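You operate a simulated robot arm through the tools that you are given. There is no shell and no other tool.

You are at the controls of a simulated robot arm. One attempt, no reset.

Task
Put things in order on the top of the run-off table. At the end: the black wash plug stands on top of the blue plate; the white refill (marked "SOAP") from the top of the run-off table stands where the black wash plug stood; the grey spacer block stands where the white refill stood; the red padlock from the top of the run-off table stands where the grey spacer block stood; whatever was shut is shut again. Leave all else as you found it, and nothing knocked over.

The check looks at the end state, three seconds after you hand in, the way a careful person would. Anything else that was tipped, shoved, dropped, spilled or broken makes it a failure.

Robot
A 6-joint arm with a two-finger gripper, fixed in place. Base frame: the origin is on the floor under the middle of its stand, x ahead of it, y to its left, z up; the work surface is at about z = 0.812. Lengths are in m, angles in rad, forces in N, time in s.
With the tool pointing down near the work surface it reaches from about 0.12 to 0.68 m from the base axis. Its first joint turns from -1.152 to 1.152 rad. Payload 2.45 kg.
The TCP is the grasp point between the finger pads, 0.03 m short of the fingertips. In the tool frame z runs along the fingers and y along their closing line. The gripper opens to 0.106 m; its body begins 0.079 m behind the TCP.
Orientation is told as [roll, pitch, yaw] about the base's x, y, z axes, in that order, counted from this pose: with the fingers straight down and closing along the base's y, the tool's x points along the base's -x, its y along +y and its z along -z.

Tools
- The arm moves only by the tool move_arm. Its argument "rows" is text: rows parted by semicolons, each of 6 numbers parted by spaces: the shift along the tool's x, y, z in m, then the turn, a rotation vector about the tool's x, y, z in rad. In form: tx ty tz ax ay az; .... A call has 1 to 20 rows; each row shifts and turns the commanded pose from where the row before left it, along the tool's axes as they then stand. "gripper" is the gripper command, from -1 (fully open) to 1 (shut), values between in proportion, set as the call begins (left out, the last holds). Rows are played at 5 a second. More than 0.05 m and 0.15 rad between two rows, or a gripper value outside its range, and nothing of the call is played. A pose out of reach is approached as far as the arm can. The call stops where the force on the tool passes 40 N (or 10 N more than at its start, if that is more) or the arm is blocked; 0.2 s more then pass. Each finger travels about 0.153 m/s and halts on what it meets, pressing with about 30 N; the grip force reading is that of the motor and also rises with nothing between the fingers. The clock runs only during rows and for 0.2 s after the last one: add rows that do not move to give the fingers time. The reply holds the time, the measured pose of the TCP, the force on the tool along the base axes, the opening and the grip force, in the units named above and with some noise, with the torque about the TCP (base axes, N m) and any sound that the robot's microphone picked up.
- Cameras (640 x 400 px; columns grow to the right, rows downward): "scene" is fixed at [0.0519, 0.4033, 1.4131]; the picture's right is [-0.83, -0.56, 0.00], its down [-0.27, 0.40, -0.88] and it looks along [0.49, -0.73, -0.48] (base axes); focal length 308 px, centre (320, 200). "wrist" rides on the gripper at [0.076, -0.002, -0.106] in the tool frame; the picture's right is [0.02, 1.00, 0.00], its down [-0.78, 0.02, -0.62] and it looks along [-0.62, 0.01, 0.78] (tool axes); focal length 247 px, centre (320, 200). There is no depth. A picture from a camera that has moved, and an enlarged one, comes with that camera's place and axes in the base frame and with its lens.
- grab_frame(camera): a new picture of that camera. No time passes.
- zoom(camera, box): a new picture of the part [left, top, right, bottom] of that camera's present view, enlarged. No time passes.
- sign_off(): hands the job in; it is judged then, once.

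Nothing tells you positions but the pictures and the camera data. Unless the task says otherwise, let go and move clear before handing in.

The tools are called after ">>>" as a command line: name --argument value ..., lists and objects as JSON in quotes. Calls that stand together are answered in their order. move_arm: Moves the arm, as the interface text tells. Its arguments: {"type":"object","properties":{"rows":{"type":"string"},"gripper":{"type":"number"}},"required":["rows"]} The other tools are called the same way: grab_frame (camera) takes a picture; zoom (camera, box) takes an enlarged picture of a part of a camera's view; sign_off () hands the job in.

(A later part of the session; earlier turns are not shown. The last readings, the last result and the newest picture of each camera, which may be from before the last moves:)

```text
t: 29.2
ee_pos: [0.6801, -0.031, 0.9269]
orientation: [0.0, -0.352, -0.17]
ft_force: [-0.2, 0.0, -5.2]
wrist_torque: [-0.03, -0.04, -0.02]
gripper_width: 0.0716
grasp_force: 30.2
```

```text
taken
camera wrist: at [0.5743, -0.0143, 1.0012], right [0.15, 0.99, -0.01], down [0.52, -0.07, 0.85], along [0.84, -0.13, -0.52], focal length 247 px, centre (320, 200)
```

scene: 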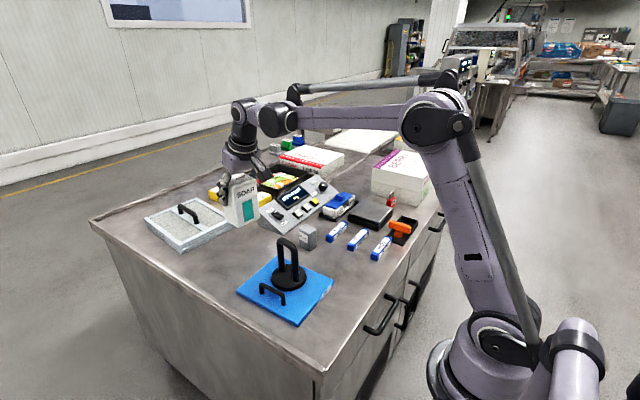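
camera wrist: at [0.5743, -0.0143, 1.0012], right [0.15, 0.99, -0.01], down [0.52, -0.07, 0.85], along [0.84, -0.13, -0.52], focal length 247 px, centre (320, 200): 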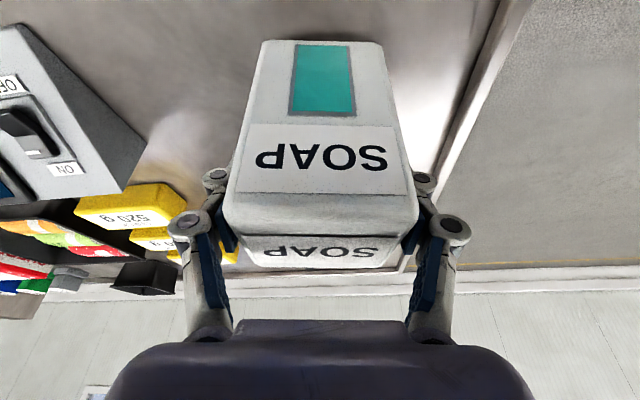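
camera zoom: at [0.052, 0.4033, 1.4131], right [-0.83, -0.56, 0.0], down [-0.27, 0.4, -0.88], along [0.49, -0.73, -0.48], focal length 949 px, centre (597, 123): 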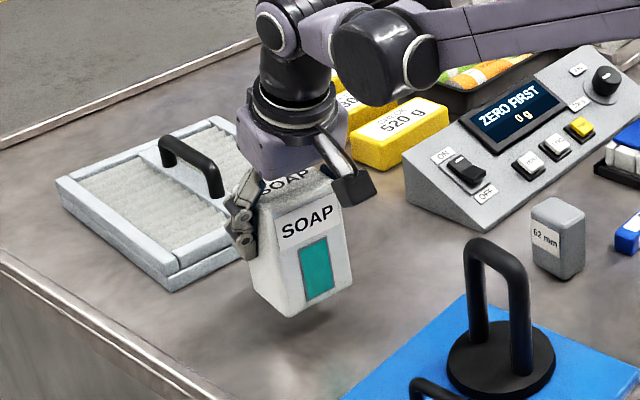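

>>> move_arm --rows "0.0043 0.0011 0.01335 0 0 0; 0.0043 0.0011 0.01335 0 0 0; 0 0 0 0 0 0"

>>> zoom --camera "scene" --box '[180, 200, 280, 290]'

```text
t: 30.0
ee_pos: [0.6836, -0.0278, 0.8976]
orientation: [0.0, -0.351, -0.17]
ft_force: [0.5, -0.2, -5.6]
wrist_torque: [-0.02, -0.03, 0.01]
gripper_width: 0.0717
grasp_force: 30.1
```

```text
4.44 times, centred on (230, 245) of scene
camera zoom: at [0.052, 0.4033, 1.4131], right [-0.83, -0.56, 0.0], down [-0.27, 0.4, -0.88], along [0.49, -0.73, -0.48], focal length 1371 px, centre (720, 0)
```

zoom: 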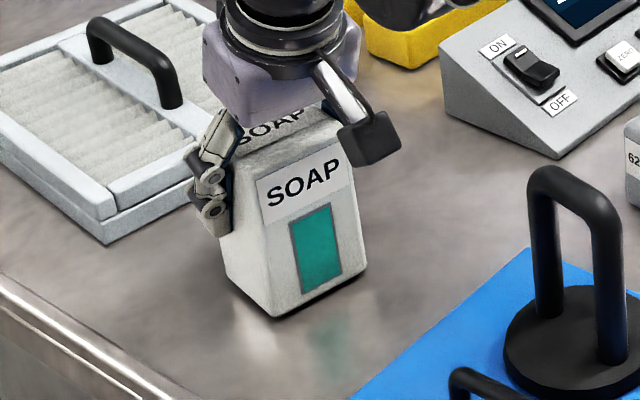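

Only a few millimetres remain. I'll lower in small steps until it touches.

>>> move_arm --rows "0.00052 0 0.0014 0 0 0; 0.00052 0 0.0014 0 0 0; 0 0 0 0 0 0"

```text
t: 30.8
ee_pos: [0.6838, -0.0276, 0.8937]
orientation: [0.0, -0.352, -0.169]
ft_force: [-3.7, -0.4, 7.5]
wrist_torque: [0.24, -0.02, 0.04]
gripper_width: 0.0718
grasp_force: 30.1
```

Contact made, at +7.5 N. I'll ease off slightly, open the fingers and check.

>>> move_arm --rows "-0.0003 0 -0.0008 0 0 0; 0 0 0 0 0 0"

>>> move_arm --rows "0 0 0 0 0 0; 0 0 0 0 0 0; 0 0 0 0 0 0" --gripper -1

>>> grab_frame --camera "wrist"

>>> zoom --camera "scene" --box '[180, 200, 280, 290]'

```text
t: 31.4
ee_pos: [0.6832, -0.0279, 0.8939]
orientation: [-0.002, -0.353, -0.171]
ft_force: [2.1, -1.1, 9.2]
wrist_torque: [0.24, 0.24, -0.01]
gripper_width: 0.0717
grasp_force: 30.0
```

```text
t: 32.2
ee_pos: [0.6831, -0.0272, 0.8939]
orientation: [0.0, -0.351, -0.168]
ft_force: [-0.2, -0.7, -0.5]
wrist_torque: [0.04, 0.01, 0.01]
gripper_width: 0.1061
grasp_force: 0.1
```

```text
taken
camera wrist: at [0.5771, -0.0115, 0.968], right [0.15, 0.99, -0.01], down [0.52, -0.07, 0.85], along [0.84, -0.13, -0.52], focal length 247 px, centre (320, 200)
```

wrist: 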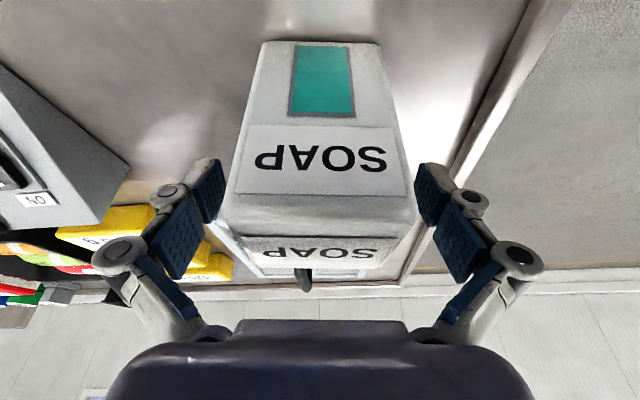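

```text
4.44 times, centred on (230, 245) of scene
camera zoom: at [0.0519, 0.4033, 1.4131], right [-0.83, -0.56, 0.0], down [-0.27, 0.4, -0.88], along [0.49, -0.73, -0.48], focal length 1371 px, centre (720, 0)
```

zoom: 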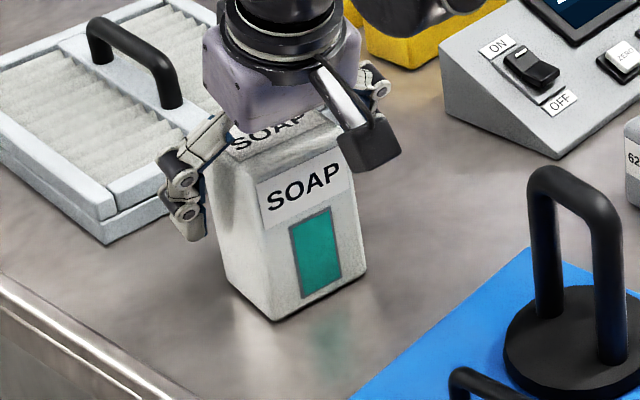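

The soap is standing where the plug stood. I'll rise clear, move back and straighten the tool for a view above the grey spacer, estimated at (0.527, -0.229), 33 × 46 × 62 mm, yaw ≈ -0.16.

>>> move_arm --rows "-0.0103 0 -0.0282 0 0 0; -0.0103 0 -0.0282 0 0 0; -0.0103 0 -0.0282 0 0 0; 0.0164 -0.0382 -0.0188 0 0 0; 0.0164 -0.0382 -0.0188 0 0 0; 0.0164 -0.0382 -0.0188 0 0 0; 0.0164 -0.0382 -0.0188 0 0 0; 0.0164 -0.0382 -0.0188 0 0 0; 0 0 0 0 0.117 0; 0 0 0 0 0.117 0; 0 0 0 0 0.117 0; 0 0 0 0 0 0; 0 0 0 0 0 0" --gripper -1

>>> grab_frame --camera "wrist"

>>> grab_frame --camera "scene"

```text
t: 35.0
ee_pos: [0.544, -0.1978, 1.045]
orientation: [0.001, 0.003, -0.169]
ft_force: [0.2, -0.2, 0.8]
wrist_torque: [-0.03, -0.01, -0.02]
gripper_width: 0.1059
grasp_force: 0.1
```

```text
taken
camera wrist: at [0.4695, -0.1866, 1.1512], right [0.15, 0.99, 0.0], down [0.78, -0.12, 0.62], along [0.61, -0.09, -0.78], focal length 247 px, centre (320, 200)
```

wrist: 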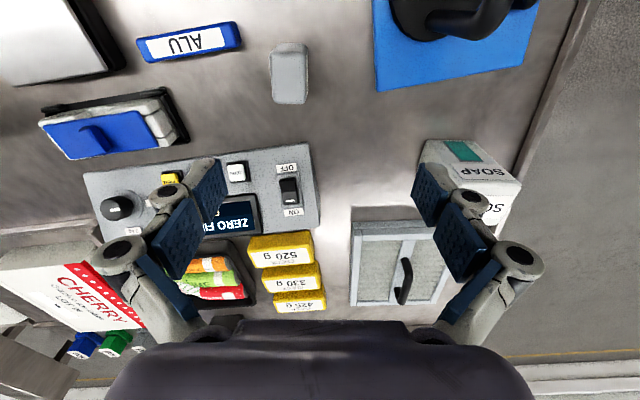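

```text
taken
```

scene: 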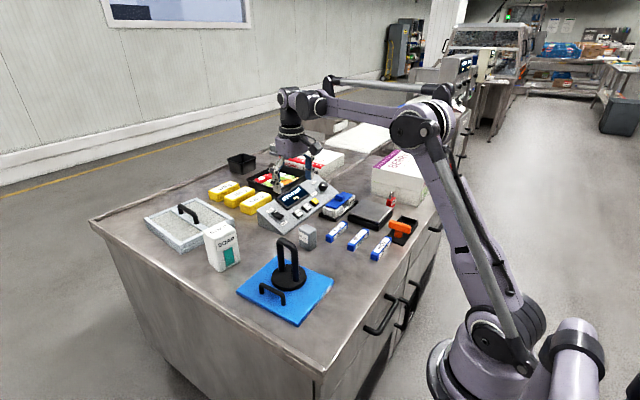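

>>> zoom --camera "wrist" --box '[210, 20, 370, 120]'

>>> zoom --camera "scene" --box '[280, 210, 350, 260]'

```text
4.00 times, centred on (290, 70) of wrist
camera zoom: at [0.4695, -0.1866, 1.1512], right [0.15, 0.99, 0.0], down [0.78, -0.12, 0.62], along [0.61, -0.09, -0.78], focal length 988 px, centre (440, 720)
```

zoom: 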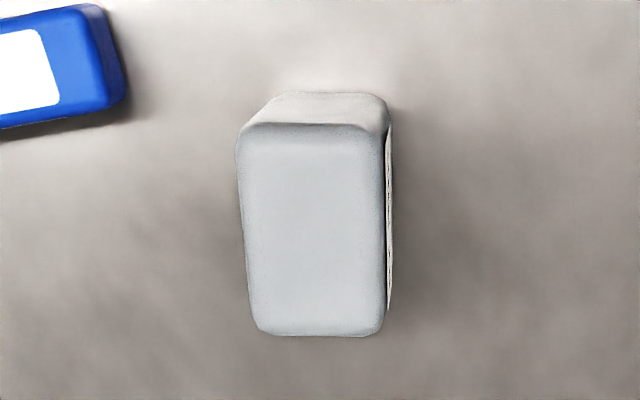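

```text
8.00 times, centred on (315, 235) of scene
camera zoom: at [0.0519, 0.4033, 1.4131], right [-0.83, -0.56, 0.0], down [-0.27, 0.4, -0.88], along [0.49, -0.73, -0.48], focal length 2468 px, centre (360, -80)
```

zoom: 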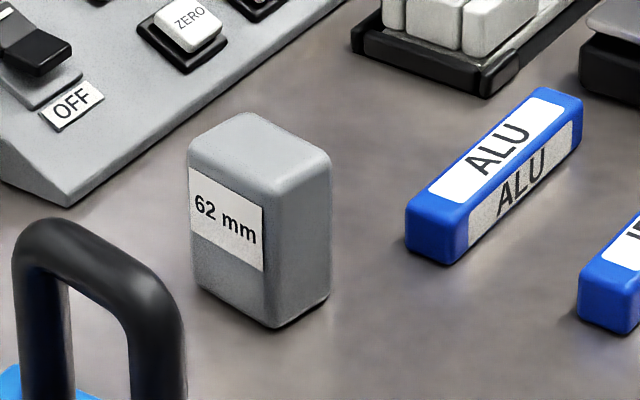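

The spacer is confirmed at about (0.526, -0.2285), aligned with the current yaw. I'll move above it with a partial opening to keep clear of the ALU block.

>>> move_arm --rows "0.00315 -0.0083 0.0288 0 0 0; 0.00315 -0.0083 0.0288 0 0 0; 0.00315 -0.0083 0.0288 0 0 0; 0.00315 -0.0083 0.0288 0 0 0; 0 0 0 0 0 0; 0 0 0 0 0 0" --gripper -0.15

>>> grab_frame --camera "wrist"

>>> zoom --camera "scene" --box '[260, 160, 400, 260]'

```text
t: 36.4
ee_pos: [0.5255, -0.2281, 0.9302]
orientation: [0.0, 0.0, -0.168]
ft_force: [-0.3, 0.3, 0.1]
wrist_torque: [-0.01, -0.01, 0.01]
gripper_width: 0.0611
grasp_force: 0.1
```

```text
taken
camera wrist: at [0.4502, -0.2171, 1.037], right [0.15, 0.99, 0.0], down [0.78, -0.12, 0.62], along [0.61, -0.09, -0.78], focal length 247 px, centre (320, 200)
```

wrist: 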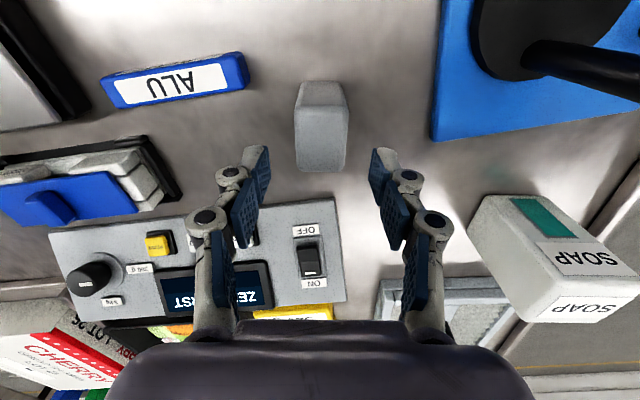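

```text
4.00 times, centred on (330, 210) of scene
camera zoom: at [0.0519, 0.4033, 1.4131], right [-0.83, -0.56, 0.0], down [-0.27, 0.4, -0.88], along [0.49, -0.73, -0.48], focal length 1234 px, centre (280, 160)
```

zoom: 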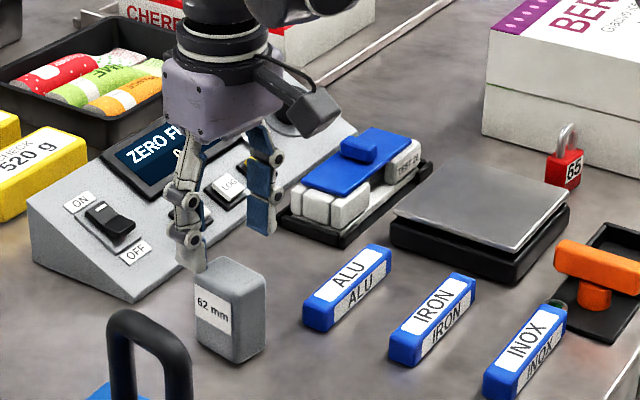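

The spacer is centred under the TCP. I'll descend to z ≈ 0.853 and close.

>>> move_arm --rows "0 0 0.026 0 0 0; 0 0 0.026 0 0 0; 0 0 0.025 0 0 0; 0 0 0 0 0 0"

>>> move_arm --rows "0 0 0 0 0 0; 0 0 0 0 0 0; 0 0 0 0 0 0" --gripper 1

>>> grab_frame --camera "wrist"

>>> zoom --camera "scene" --box '[260, 180, 380, 270]'

```text
t: 37.4
ee_pos: [0.5266, -0.2275, 0.8533]
orientation: [0.0, -0.001, -0.17]
ft_force: [-0.2, 0.5, 0.2]
wrist_torque: [0.02, 0.01, 0.0]
gripper_width: 0.0608
grasp_force: 0.1
```

```text
t: 38.2
ee_pos: [0.5276, -0.227, 0.8527]
orientation: [0.0, 0.0, -0.169]
ft_force: [-0.2, -0.6, 0.1]
wrist_torque: [-0.03, -0.03, 0.0]
gripper_width: 0.0351
grasp_force: 30.3
```

```text
taken
camera wrist: at [0.4514, -0.2162, 0.9593], right [0.15, 0.99, 0.0], down [0.78, -0.12, 0.62], along [0.61, -0.09, -0.78], focal length 247 px, centre (320, 200)
```

wrist: 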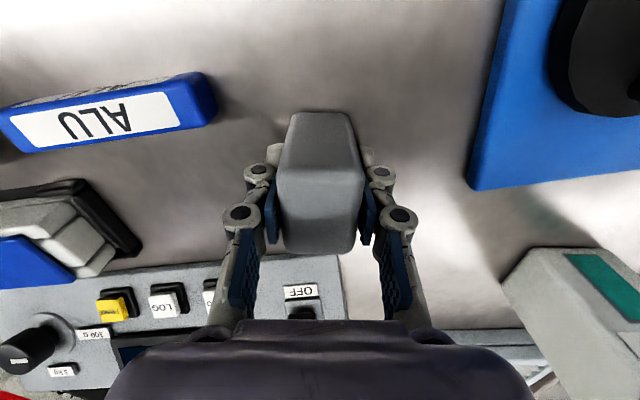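

```text
4.44 times, centred on (320, 225) of scene
camera zoom: at [0.0519, 0.4033, 1.4131], right [-0.83, -0.56, 0.0], down [-0.27, 0.4, -0.88], along [0.49, -0.73, -0.48], focal length 1371 px, centre (320, 89)
```

zoom: 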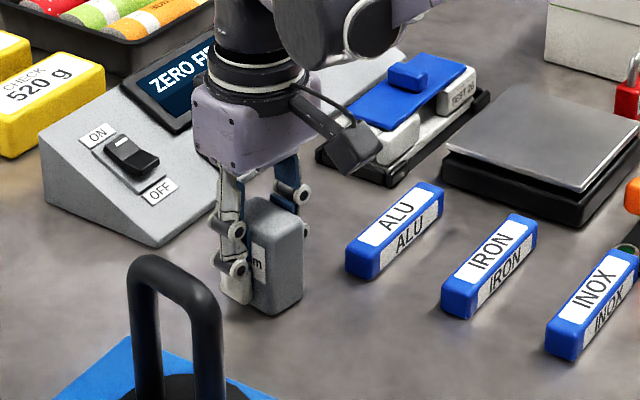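

Gripped at 35 mm. I'll lift and carry it to the soap's former spot, (0.366, -0.2095).

>>> move_arm --rows "0 0 -0.01 0 0 0; 0 0 -0.03 0 0 0; 0 0 -0.03 0 0 0; 0 0 -0.03 0 0 0; 0.0402 -0.0023 0 0 0 0; 0.0402 -0.0023 0 0 0 0; 0.0402 -0.0023 0 0 0 0; 0.0402 -0.0023 0 0 0 0; 0 0 0 0 0 0; 0 0 0 0 0 0"

>>> grab_frame --camera "wrist"

>>> zoom --camera "scene" --box '[280, 160, 420, 290]'

```text
t: 40.4
ee_pos: [0.3671, -0.2132, 0.9542]
orientation: [0.0, 0.001, -0.169]
ft_force: [0.3, -0.8, -1.0]
wrist_torque: [0.0, -0.02, -0.01]
gripper_width: 0.0353
grasp_force: 30.0
```

```text
taken
camera wrist: at [0.2927, -0.2017, 1.0605], right [0.15, 0.99, 0.0], down [0.78, -0.12, 0.62], along [0.61, -0.09, -0.78], focal length 247 px, centre (320, 200)
```

wrist: 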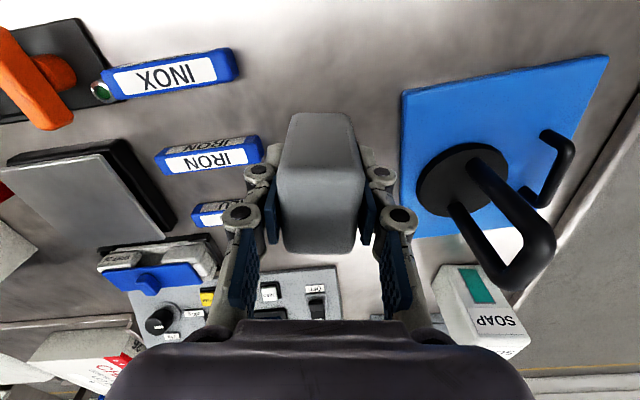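

```text
3.08 times, centred on (350, 225) of scene
camera zoom: at [0.0519, 0.4033, 1.4131], right [-0.83, -0.56, 0.0], down [-0.27, 0.4, -0.88], along [0.49, -0.73, -0.48], focal length 949 px, centre (228, 123)
```

zoom: 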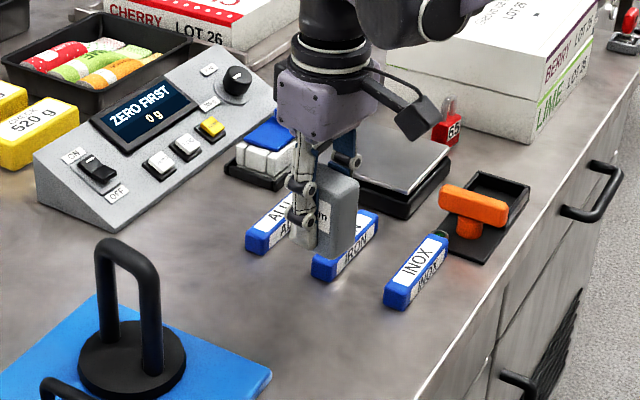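

>>> move_arm --rows "0.0002 0.0013 0.032 0 0 0; 0.0002 0.0013 0.032 0 0 0; 0.0002 0.0012 0.032 0 0 0; 0 0 0 0 0 0; 0 0 0 0 0 0"

>>> zoom --camera "scene" --box '[300, 200, 400, 290]'

```text
t: 41.6
ee_pos: [0.368, -0.2078, 0.858]
orientation: [0.002, 0.0, -0.169]
ft_force: [0.4, -0.2, -1.9]
wrist_torque: [0.01, 0.0, -0.04]
gripper_width: 0.0352
grasp_force: 30.1
```

```text
4.44 times, centred on (350, 245) of scene
camera zoom: at [0.0519, 0.4033, 1.4131], right [-0.83, -0.56, 0.0], down [-0.27, 0.4, -0.88], along [0.49, -0.73, -0.48], focal length 1371 px, centre (187, 0)
```

zoom: 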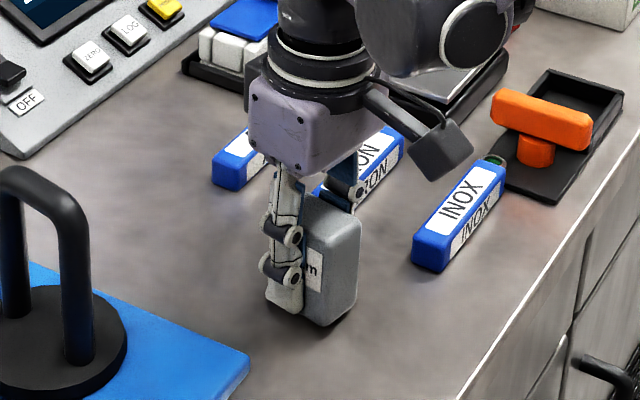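

>>> move_arm --rows "0.0005 -0.0005 0.002 0 0 0; 0 0 0.0015 0 0 0; 0 0 0.001 0 0 0; 0 0 0 0 0 0"

```text
t: 42.6
ee_pos: [0.3666, -0.2065, 0.853]
orientation: [0.002, 0.0, -0.17]
ft_force: [0.5, -0.1, -2.0]
wrist_torque: [-0.01, 0.03, 0.0]
gripper_width: 0.0352
grasp_force: 29.6
```

>>> move_arm --rows "0 -0.001 0.0008 0 0 0; 0 0 0 0 0 0"

>>> zoom --camera "scene" --box '[320, 230, 380, 280]'

```text
t: 43.2
ee_pos: [0.3656, -0.2067, 0.8521]
orientation: [0.003, 0.001, -0.17]
ft_force: [2.5, 3.0, 21.8]
wrist_torque: [0.13, -0.01, 0.03]
gripper_width: 0.0354
grasp_force: 30.5
```

```text
8.00 times, centred on (350, 255) of scene
camera zoom: at [0.0517, 0.4035, 1.4131], right [-0.83, -0.56, 0.0], down [-0.27, 0.4, -0.88], along [0.49, -0.73, -0.48], focal length 2468 px, centre (80, -240)
```

zoom: 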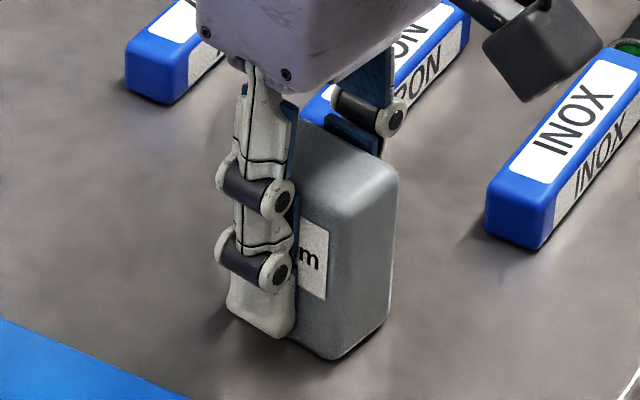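

Contact. I'll ease off and open to about 60 mm, which keeps the fingers clear of the IRON block.

>>> move_arm --rows "0 0 -0.0008 0 0 0; 0 0 0 0 0 0"

>>> move_arm --rows "0 0 0 0 0 0; 0 0 0 0 0 0; 0 0 0 0 0 0" --gripper -0.15

>>> grab_frame --camera "wrist"

```text
t: 43.8
ee_pos: [0.365, -0.2069, 0.8514]
orientation: [0.0, 0.0, -0.169]
ft_force: [4.1, 3.7, 15.7]
wrist_torque: [0.18, -0.11, -0.03]
gripper_width: 0.0348
grasp_force: 30.0
```

```text
t: 44.6
ee_pos: [0.3649, -0.2064, 0.8515]
orientation: [-0.001, 0.001, -0.169]
ft_force: [-0.4, -0.4, 0.1]
wrist_torque: [-0.02, 0.03, 0.0]
gripper_width: 0.0611
grasp_force: 0.1
```

```text
taken
camera wrist: at [0.2905, -0.1963, 0.9587], right [0.15, 0.99, 0.0], down [0.78, -0.12, 0.62], along [0.61, -0.09, -0.78], focal length 247 px, centre (320, 200)
```

wrist: 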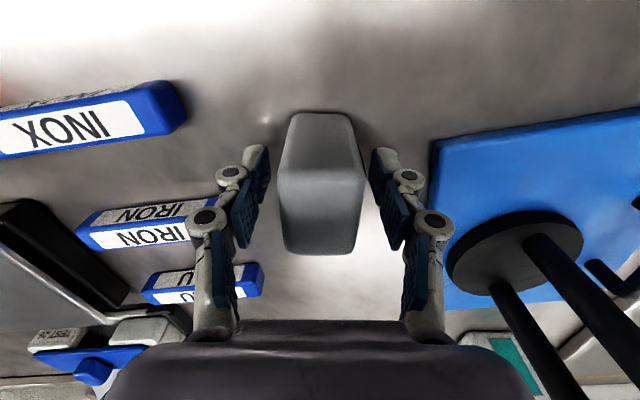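

The spacer stands in place. I'll rise straight up, then study the padlock from both cameras.

>>> move_arm --rows "0 0 -0.03 0 0 0; 0 0 -0.04 0 0 0; 0 0 -0.04 0 0 0; 0 0 -0.04 0 0 0; 0 0 -0.04 0 0 0; 0 0 0 0 0 0; 0 0 0 0 0 0"

>>> zoom --camera "scene" --box '[370, 180, 420, 212]'

>>> grab_frame --camera "wrist"

>>> grab_frame --camera "scene"

```text
t: 46.2
ee_pos: [0.363, -0.2087, 1.042]
orientation: [-0.001, 0.0, -0.169]
ft_force: [-0.1, -0.2, -0.5]
wrist_torque: [-0.03, 0.03, -0.01]
gripper_width: 0.0611
grasp_force: 0.1
```

```text
12.50 times, centred on (395, 196) of scene
camera zoom: at [0.0519, 0.4033, 1.4131], right [-0.83, -0.56, 0.0], down [-0.27, 0.4, -0.88], along [0.49, -0.73, -0.48], focal length 3857 px, centre (-618, 250)
```

zoom: 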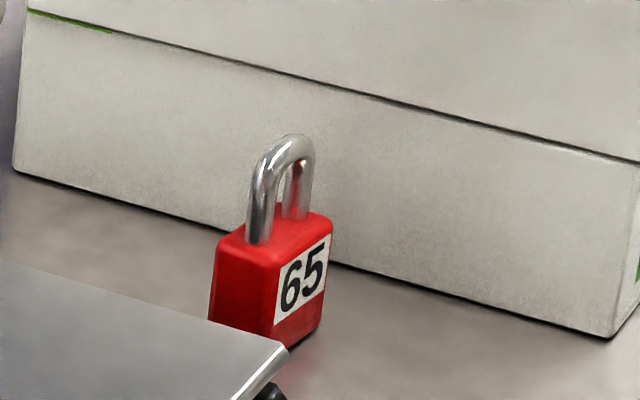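

```text
taken
camera wrist: at [0.2886, -0.1976, 1.1488], right [0.15, 0.99, 0.0], down [0.78, -0.12, 0.62], along [0.61, -0.09, -0.78], focal length 247 px, centre (320, 200)
```

wrist: 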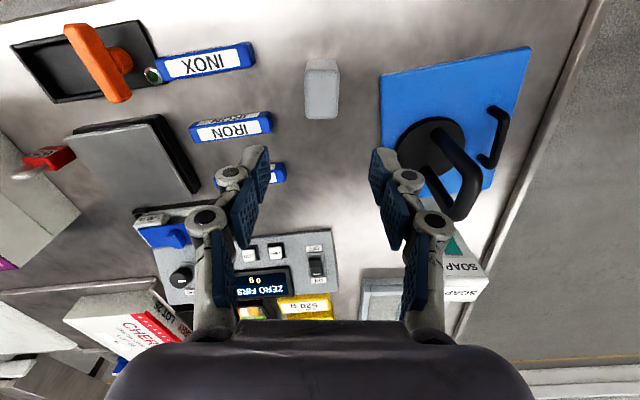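

```text
taken
```

scene: 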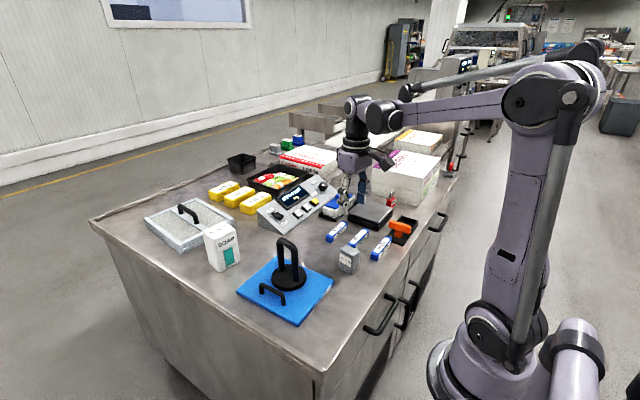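

The padlock body is about 37 mm wide along y and 21 mm thick along x. It stands near (0.412, -0.63), with a box 2–3 cm behind it on the -y side and the balance pan in front. I'll grip across its thickness along x, with the tool yawed to face -y and tilted outward. I'll go there high and look first.

>>> move_arm --rows "-0.0117 -0.0386 -0.0083 0 0 0; -0.0117 -0.0386 -0.0083 0 0 0; -0.0117 -0.0386 -0.0083 0 0 0; -0.0117 -0.0386 -0.0083 0 0 0; -0.0117 -0.0386 -0.0083 0 0 0; -0.0117 -0.0386 -0.0083 0 0 0; 0 0 0 0 0 0.143; 0 0 0 0 0 0.143; 0 0 0 0 0 0.143; 0 0 0 0 0 0.143; 0 0 0 0 0 0.143; 0 0 0 0 0 0.143; 0 0 0 0 0 0.143; 0 0 0 0 0 0.143; 0 0 0 0 0 0.143; 0 0 0 0 0 0.143; 0 0 0 0 0 0.143; 0 0 0 0 0 0; 0 0 0 0 0 0" --gripper -0.15

>>> grab_frame --camera "wrist"

>>> grab_frame --camera "scene"

```text
t: 50.2
ee_pos: [0.3956, -0.448, 1.0916]
orientation: [-0.001, -0.001, -1.743]
ft_force: [-0.3, -0.2, 0.3]
wrist_torque: [-0.01, 0.01, -0.03]
gripper_width: 0.0612
grasp_force: 0.1
```

```text
taken
camera wrist: at [0.4077, -0.3732, 1.1985], right [0.99, -0.15, 0.0], down [-0.12, -0.77, 0.62], along [-0.09, -0.61, -0.78], focal length 247 px, centre (320, 200)
```

wrist: 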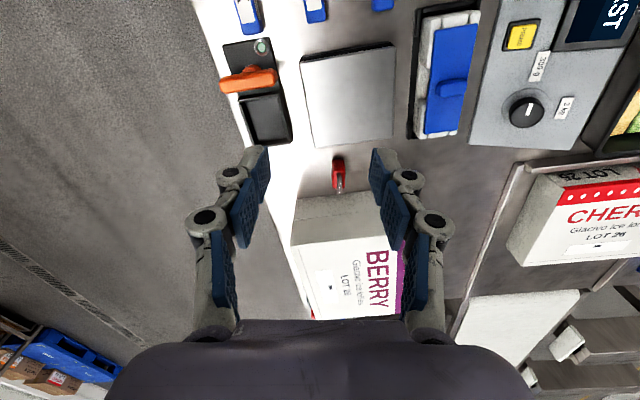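

```text
taken
```

scene: 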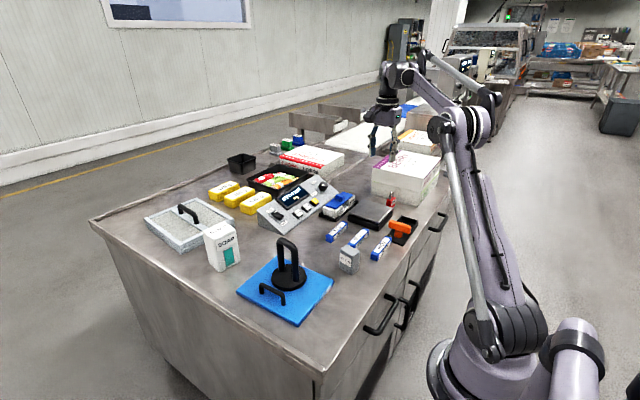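

>>> zoom --camera "wrist" --box '[270, 130, 410, 218]'

>>> zoom --camera "wrist" --box '[200, 20, 420, 220]'

```text
4.55 times, centred on (340, 174) of wrist
camera zoom: at [0.4077, -0.3732, 1.1985], right [0.99, -0.15, 0.0], down [-0.12, -0.77, 0.62], along [-0.09, -0.61, -0.78], focal length 1123 px, centre (229, 318)
```

zoom: 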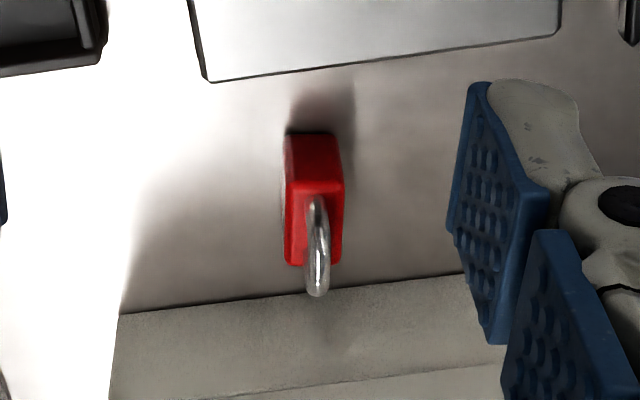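

```text
2.00 times, centred on (310, 120) of wrist
camera zoom: at [0.4077, -0.3732, 1.1985], right [0.99, -0.15, 0.0], down [-0.12, -0.77, 0.62], along [-0.09, -0.61, -0.78], focal length 494 px, centre (340, 360)
```

zoom: 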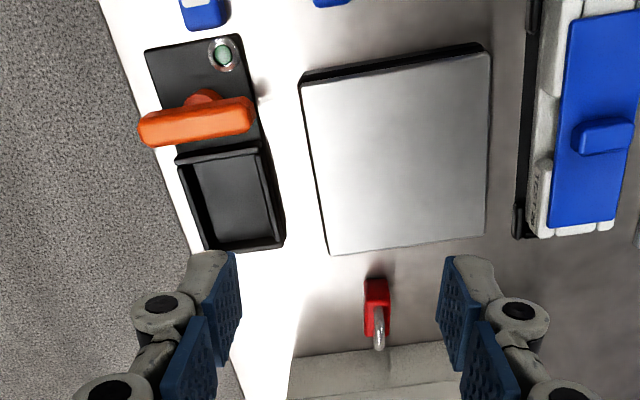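

Now a clear close view. The padlock body is centred near (0.4035, -0.609) with its top around z 0.85 and the shackle top at ~0.887; the box behind is at y ≈ -0.669. I'll tilt the tool outward about 0.5 rad and approach.

>>> move_arm --rows "0 0 0 0 -0.125 0; 0 0 0 0 -0.125 0; 0 0 0 0 -0.125 0; 0 0 0 0 -0.125 0; -0.014 0.0071 0.04 0 0 0; -0.014 0.0071 0.04 0 0 0; -0.014 0.0071 0.04 0 0 0; 0 0 0 0 0 0; 0 0 0 0 0 0"

>>> grab_frame --camera "wrist"

>>> zoom --camera "scene" --box '[340, 90, 500, 250]'

```text
t: 52.2
ee_pos: [0.3983, -0.5433, 1.0108]
orientation: [-0.001, -0.5, -1.742]
ft_force: [-0.1, 0.6, -0.2]
wrist_torque: [0.01, 0.0, -0.01]
gripper_width: 0.061
grasp_force: 0.1
```

```text
taken
camera wrist: at [0.4174, -0.4267, 1.0677], right [0.99, -0.15, -0.01], down [-0.05, -0.39, 0.92], along [-0.14, -0.91, -0.39], focal length 247 px, centre (320, 200)
```

wrist: 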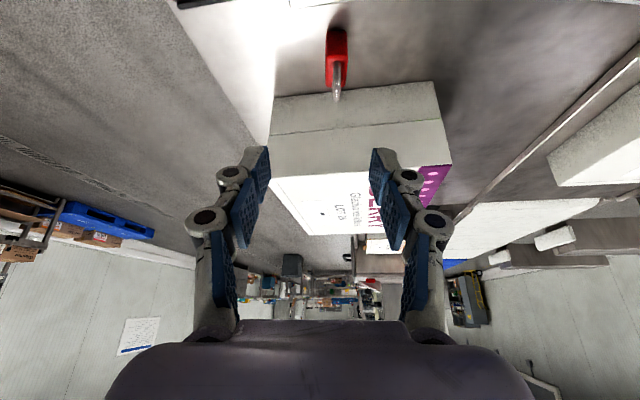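

```text
2.50 times, centred on (420, 170) of scene
camera zoom: at [0.0519, 0.4033, 1.4131], right [-0.83, -0.56, 0.0], down [-0.27, 0.4, -0.88], along [0.49, -0.73, -0.48], focal length 771 px, centre (70, 275)
```

zoom: 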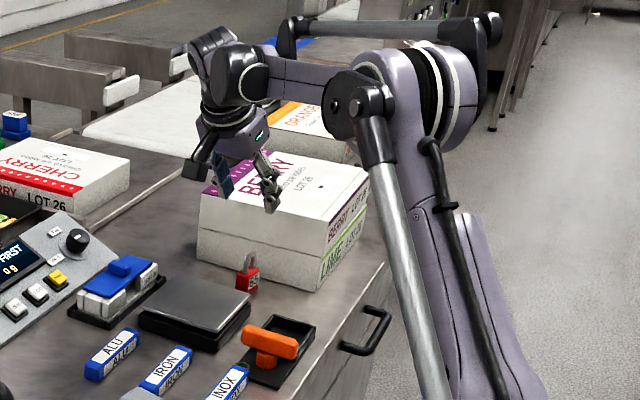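

>>> zoom --camera "wrist" --box '[280, 0, 400, 110]'

```text
3.64 times, centred on (340, 55) of wrist
camera zoom: at [0.4174, -0.4267, 1.0677], right [0.99, -0.15, -0.01], down [-0.05, -0.39, 0.92], along [-0.14, -0.91, -0.39], focal length 898 px, centre (247, 727)
```

zoom: 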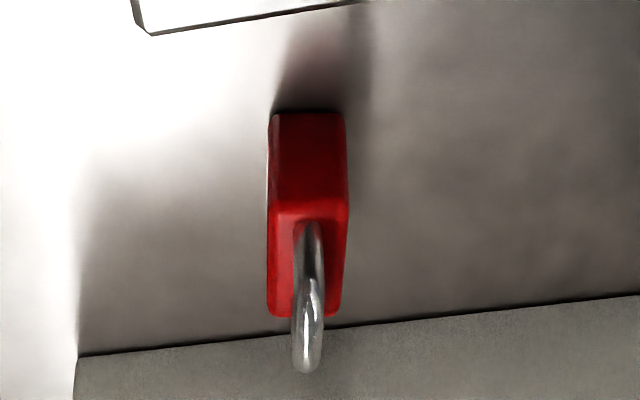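

The padlock measures consistently at (0.402, -0.6085), aligned with the gripper yaw. I'll move above it to z ≈ 0.94.

>>> move_arm --rows "-0.0073 0.0049 0.0309 0 0 0; -0.0073 0.0049 0.0309 0 0 0; -0.0073 0.0049 0.0309 0 0 0; 0 0 0 0 0 0; 0 0 0 0 0 0"

>>> grab_frame --camera "wrist"

>>> zoom --camera "scene" --box '[340, 120, 480, 240]'

```text
t: 53.4
ee_pos: [0.4032, -0.609, 0.9385]
orientation: [0.0, -0.5, -1.742]
ft_force: [0.3, -0.4, 0.2]
wrist_torque: [-0.01, -0.01, 0.02]
gripper_width: 0.0608
grasp_force: 0.1
```

```text
taken
camera wrist: at [0.4231, -0.4923, 0.995], right [0.99, -0.15, -0.01], down [-0.05, -0.39, 0.92], along [-0.14, -0.91, -0.39], focal length 247 px, centre (320, 200)
```

wrist: 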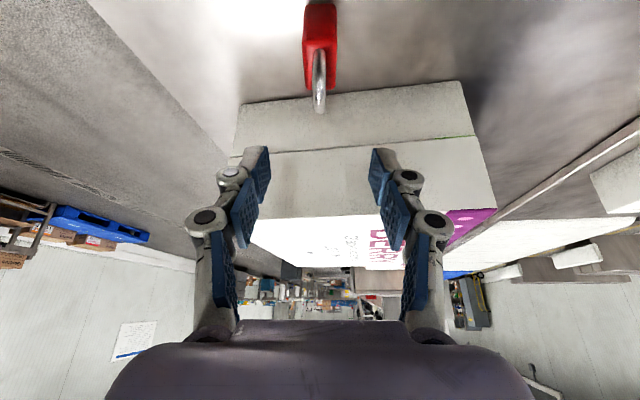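

```text
3.33 times, centred on (410, 180) of scene
camera zoom: at [0.0519, 0.4033, 1.4131], right [-0.83, -0.56, 0.0], down [-0.27, 0.4, -0.88], along [0.49, -0.73, -0.48], focal length 1028 px, centre (20, 267)
```

zoom: 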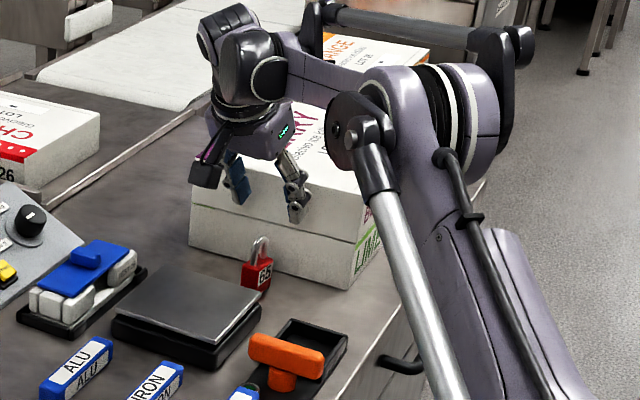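

Well aligned: the padlock is centred laterally. I'll descend to z ≈ 0.8545, shifting slightly back so the tilted pads meet the middle of the body.

>>> move_arm --rows "0.0162 -0.0004 0.0231 0 0 0; 0.0162 -0.0004 0.0231 0 0 0; 0 0 0 0 0 0"

>>> grab_frame --camera "wrist"

>>> zoom --camera "scene" --box '[350, 140, 450, 230]'

```text
t: 54.2
ee_pos: [0.4038, -0.6021, 0.8815]
orientation: [0.002, -0.498, -1.743]
ft_force: [-0.3, -0.3, -0.3]
wrist_torque: [-0.01, -0.01, -0.01]
gripper_width: 0.061
grasp_force: 0.2
```

```text
taken
camera wrist: at [0.4227, -0.487, 0.939], right [0.99, -0.15, -0.01], down [-0.05, -0.39, 0.92], along [-0.14, -0.91, -0.39], focal length 247 px, centre (320, 200)
```

wrist: 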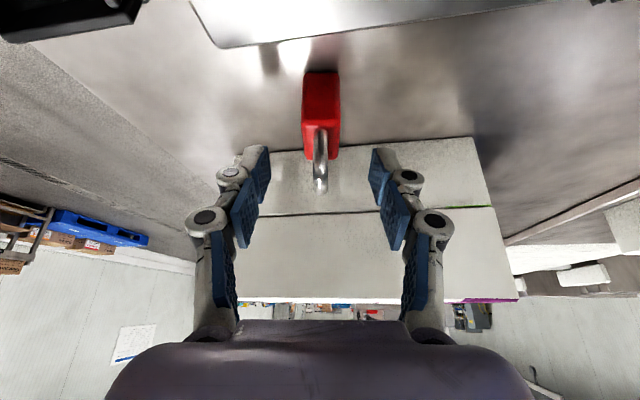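

```text
4.44 times, centred on (400, 185) of scene
camera zoom: at [0.0519, 0.4033, 1.4131], right [-0.83, -0.56, 0.0], down [-0.27, 0.4, -0.88], along [0.49, -0.73, -0.48], focal length 1371 px, centre (-36, 267)
```

zoom: 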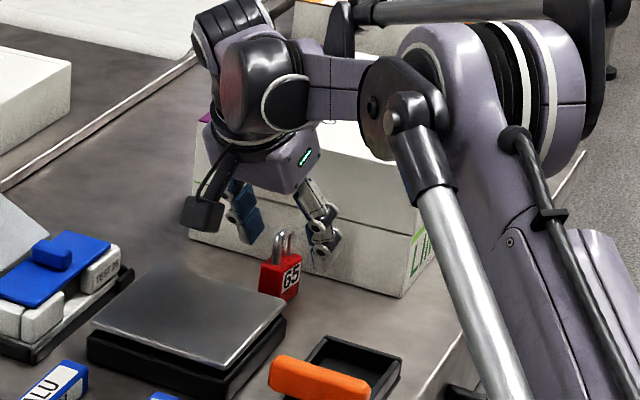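

>>> move_arm --rows "0.0078 -0.0002 0.0115 0 0 0; 0.0077 -0.0002 0.0112 0 0 0; 0 0 0 0 0 0"

>>> zoom --camera "wrist" --box '[180, 60, 460, 260]'

>>> zoom --camera "scene" --box '[365, 170, 425, 225]'

```text
t: 55.0
ee_pos: [0.4024, -0.6015, 0.8529]
orientation: [0.001, -0.5, -1.741]
ft_force: [-0.3, 0.8, -0.5]
wrist_torque: [-0.05, -0.01, -0.01]
gripper_width: 0.0608
grasp_force: 0.1
```

```text
2.00 times, centred on (320, 160) of wrist
camera zoom: at [0.4211, -0.4858, 0.9104], right [0.99, -0.15, -0.01], down [-0.05, -0.39, 0.92], along [-0.14, -0.91, -0.39], focal length 494 px, centre (320, 280)
```

zoom: 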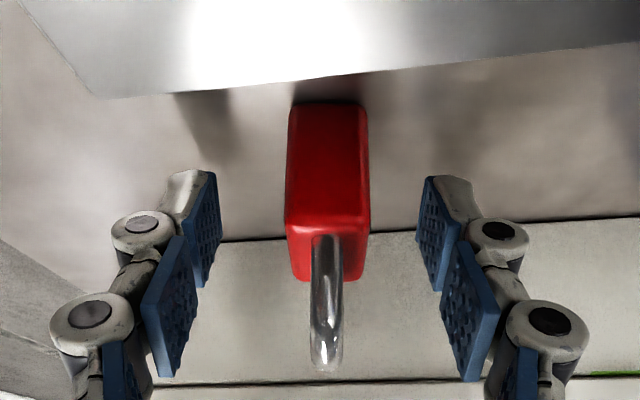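

```text
7.27 times, centred on (395, 198) of scene
camera zoom: at [0.0519, 0.4033, 1.4131], right [-0.83, -0.56, 0.0], down [-0.27, 0.4, -0.88], along [0.49, -0.73, -0.48], focal length 2244 px, centre (-226, 218)
```

zoom: 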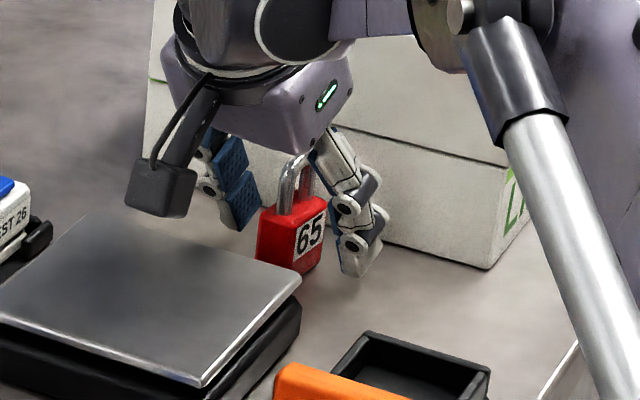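

The pads bracket the body well. Closing now.

>>> move_arm --rows "0 0 0 0 0 0; 0 0 0 0 0 0; 0 0 0 0 0 0" --gripper 1

>>> zoom --camera "wrist" --box '[180, 60, 460, 260]'

>>> zoom --camera "scene" --box '[365, 170, 425, 225]'

```text
t: 55.8
ee_pos: [0.4017, -0.6027, 0.8537]
orientation: [-0.001, -0.498, -1.741]
ft_force: [1.2, -0.4, 1.6]
wrist_torque: [-0.07, 0.02, 0.01]
gripper_width: 0.021
grasp_force: 29.6
```

```text
2.00 times, centred on (320, 160) of wrist
camera zoom: at [0.4211, -0.4857, 0.9107], right [0.99, -0.15, -0.01], down [-0.05, -0.39, 0.92], along [-0.14, -0.91, -0.39], focal length 494 px, centre (320, 280)
```

zoom: 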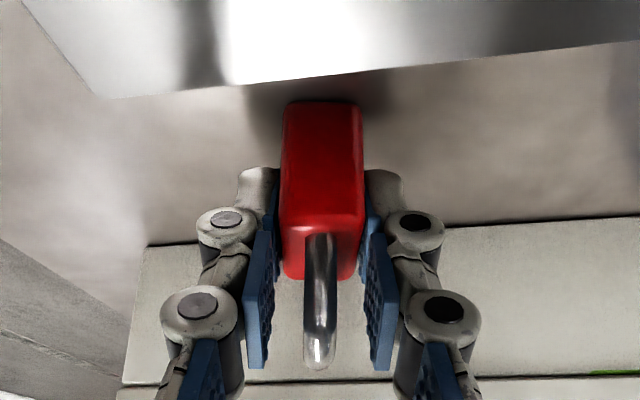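

```text
7.27 times, centred on (395, 198) of scene
camera zoom: at [0.0519, 0.4033, 1.4131], right [-0.83, -0.56, 0.0], down [-0.27, 0.4, -0.88], along [0.49, -0.73, -0.48], focal length 2244 px, centre (-226, 218)
```

zoom: 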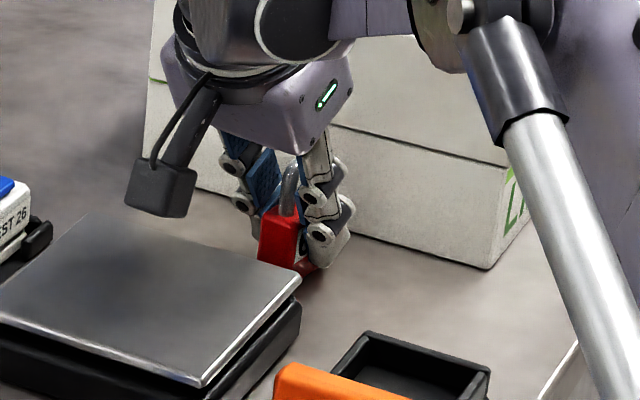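

The padlock is gripped at 21 mm. I'll lift straight up 9 cm and check it.

>>> move_arm --rows "-0.0048 0 -0.0088 0 0 0; -0.0096 0 -0.0176 0 0 0; -0.0144 0 -0.0263 0 0 0; -0.0144 0 -0.0263 0 0 0; 0 0 0 0 0 0"

>>> zoom --camera "wrist" --box '[180, 60, 460, 260]'

>>> zoom --camera "scene" --box '[350, 130, 440, 225]'

```text
t: 57.0
ee_pos: [0.4015, -0.6015, 0.9435]
orientation: [0.002, -0.499, -1.742]
ft_force: [0.0, 0.0, -1.4]
wrist_torque: [-0.01, 0.0, 0.04]
gripper_width: 0.0212
grasp_force: 30.2
```

```text
2.00 times, centred on (320, 160) of wrist
camera zoom: at [0.4215, -0.4862, 1.0004], right [0.99, -0.15, -0.01], down [-0.05, -0.39, 0.92], along [-0.14, -0.91, -0.39], focal length 494 px, centre (320, 280)
```

zoom: 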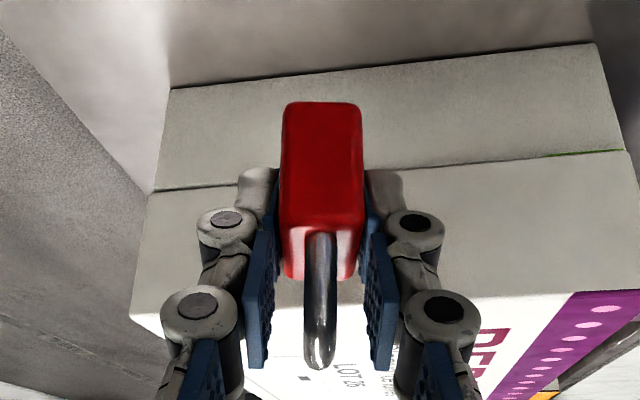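

```text
4.21 times, centred on (395, 178) of scene
camera zoom: at [0.0519, 0.4033, 1.4131], right [-0.83, -0.56, 0.0], down [-0.27, 0.4, -0.88], along [0.49, -0.73, -0.48], focal length 1299 px, centre (4, 295)
```

zoom: 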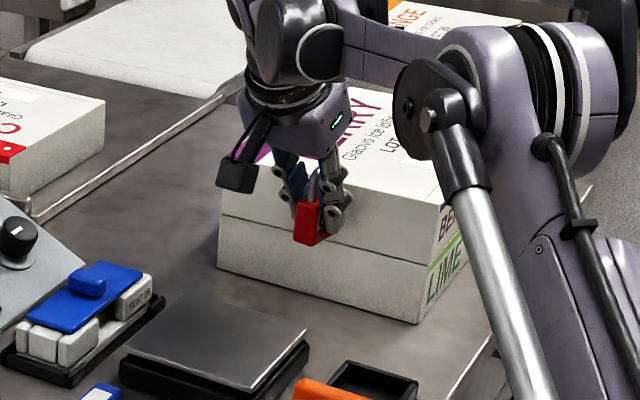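

The padlock is held firmly and unchanged. I'll carry it high over to the spacer's former spot, (0.526, -0.2285), turning slightly about the vertical so the camera stays away from the plug.

>>> move_arm --rows "0.025 0.0055 -0.0365 0 0 0; 0.025 0.0055 -0.0365 0 0 0; 0.025 0.0055 -0.0365 0 0 0; 0.025 0.0055 -0.0365 0 0 0; 0.0342 0.0061 -0.0187 0 0 0; 0.0342 0.0061 -0.0187 0 0 0; 0.0342 0.0061 -0.0187 0 0 0; 0.0342 0.0061 -0.0187 0 0 0; 0.0342 0.0061 -0.0187 0 0 0; 0.0342 0.0061 -0.0187 0 0 0; 0 0 0 0.0623 0 0.1141; 0 0 0 0.0623 0 0.1141; 0 0 0 0 0 0; 0 0 0 0 0 0"

>>> grab_frame --camera "wrist"

>>> grab_frame --camera "scene"

```text
t: 60.0
ee_pos: [0.5274, -0.2253, 1.0222]
orientation: [-0.001, -0.498, -2.003]
ft_force: [-0.5, 0.8, -0.8]
wrist_torque: [0.0, 0.02, 0.01]
gripper_width: 0.0211
grasp_force: 29.7
```

```text
taken
camera wrist: at [0.5765, -0.1172, 1.0798], right [0.92, -0.4, -0.01], down [-0.15, -0.36, 0.92], along [-0.37, -0.84, -0.39], focal length 247 px, centre (320, 200)
```

wrist: 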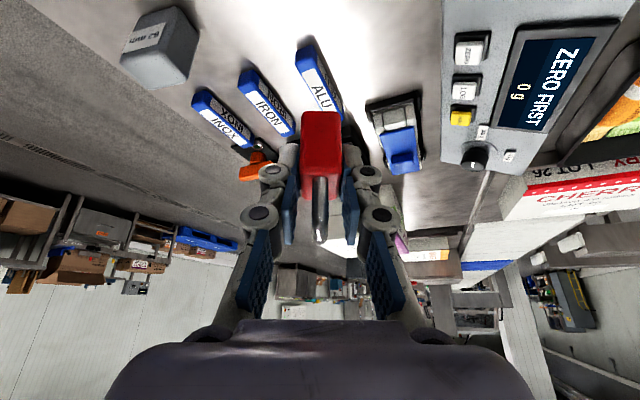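

```text
taken
```

scene: 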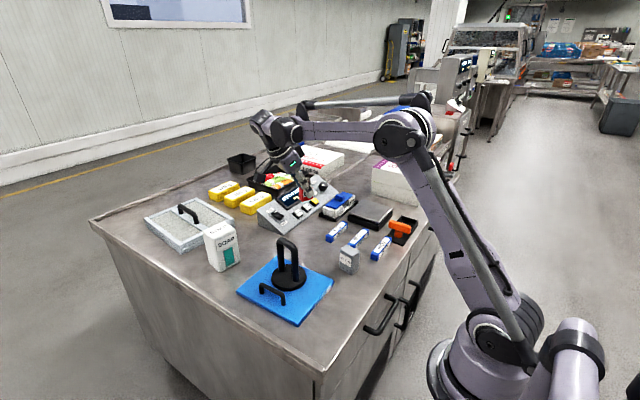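

>>> move_arm --rows "0.0173 0 0.031 0 0 0; 0.0173 0 0.031 0 0 0; 0.0173 0 0.031 0 0 0; 0 0 0 0 0 0; 0 0 0 0 0 0"

>>> zoom --camera "scene" --box '[250, 150, 390, 280]'

>>> grab_frame --camera "wrist"

```text
t: 61.2
ee_pos: [0.5302, -0.2253, 0.9162]
orientation: [0.001, -0.499, -2.003]
ft_force: [-0.1, -0.6, -0.4]
wrist_torque: [-0.01, 0.0, -0.02]
gripper_width: 0.021
grasp_force: 30.7
```

```text
3.08 times, centred on (320, 215) of scene
camera zoom: at [0.0519, 0.4033, 1.4131], right [-0.83, -0.56, 0.0], down [-0.27, 0.4, -0.88], along [0.49, -0.73, -0.48], focal length 949 px, centre (320, 154)
```

zoom: 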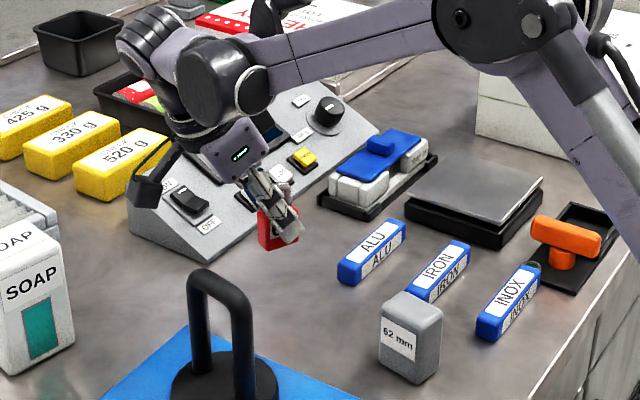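

```text
taken
camera wrist: at [0.579, -0.1184, 0.9737], right [0.92, -0.4, -0.01], down [-0.15, -0.36, 0.92], along [-0.37, -0.84, -0.39], focal length 247 px, centre (320, 200)
```

wrist: 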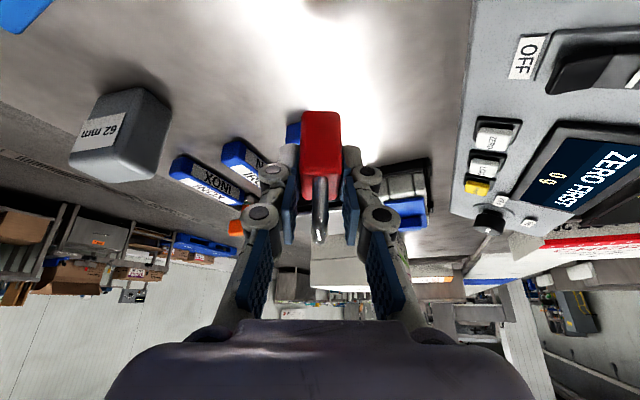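

>>> move_arm --rows "0.0139 -0.0011 0.0255 0 0 0; 0.0139 -0.0011 0.0255 0 0 0; 0 0 0 0 0 0; 0 0 0 0 0 0"

>>> zoom --camera "scene" --box '[260, 180, 360, 270]'

>>> grab_frame --camera "wrist"

```text
t: 62.2
ee_pos: [0.5263, -0.2229, 0.8588]
orientation: [-0.001, -0.499, -2.001]
ft_force: [-0.3, -0.6, -1.5]
wrist_torque: [-0.03, -0.01, -0.01]
gripper_width: 0.0212
grasp_force: 29.4
```

```text
4.44 times, centred on (310, 225) of scene
camera zoom: at [0.0519, 0.4033, 1.4131], right [-0.83, -0.56, 0.0], down [-0.27, 0.4, -0.88], along [0.49, -0.73, -0.48], focal length 1371 px, centre (364, 89)
```

zoom: 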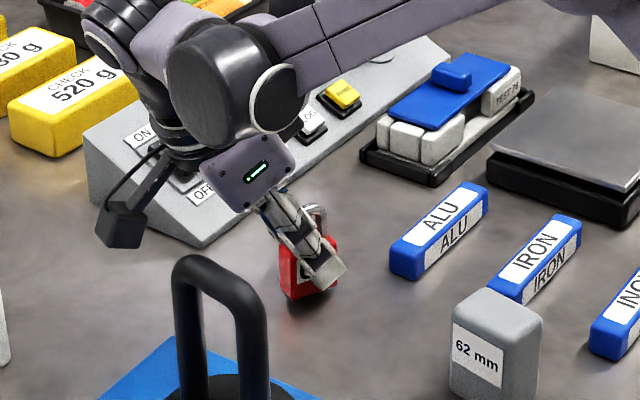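

```text
taken
camera wrist: at [0.5747, -0.1156, 0.9169], right [0.92, -0.4, -0.01], down [-0.15, -0.36, 0.92], along [-0.37, -0.84, -0.39], focal length 247 px, centre (320, 200)
```

wrist: 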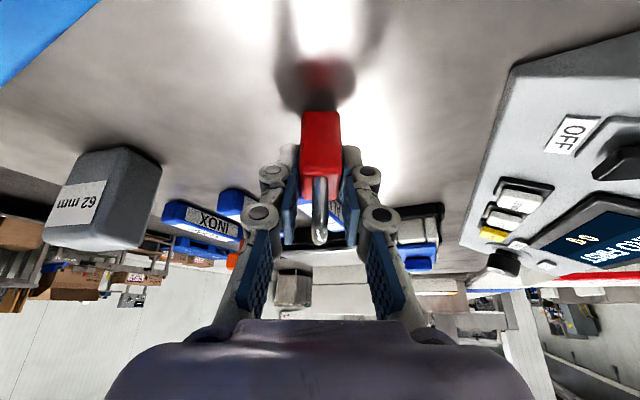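

>>> move_arm --rows "0.00096 0 0.00176 0 0 0; 0.00072 0 0.00132 0 0 0; 0.00048 0 0.00088 0 0 0; 0 0 0 0 0 0"

```text
t: 63.2
ee_pos: [0.5269, -0.2231, 0.8528]
orientation: [0.0, -0.5, -2.001]
ft_force: [-0.1, 0.4, -1.9]
wrist_torque: [0.01, 0.0, -0.02]
gripper_width: 0.021
grasp_force: 29.9
```

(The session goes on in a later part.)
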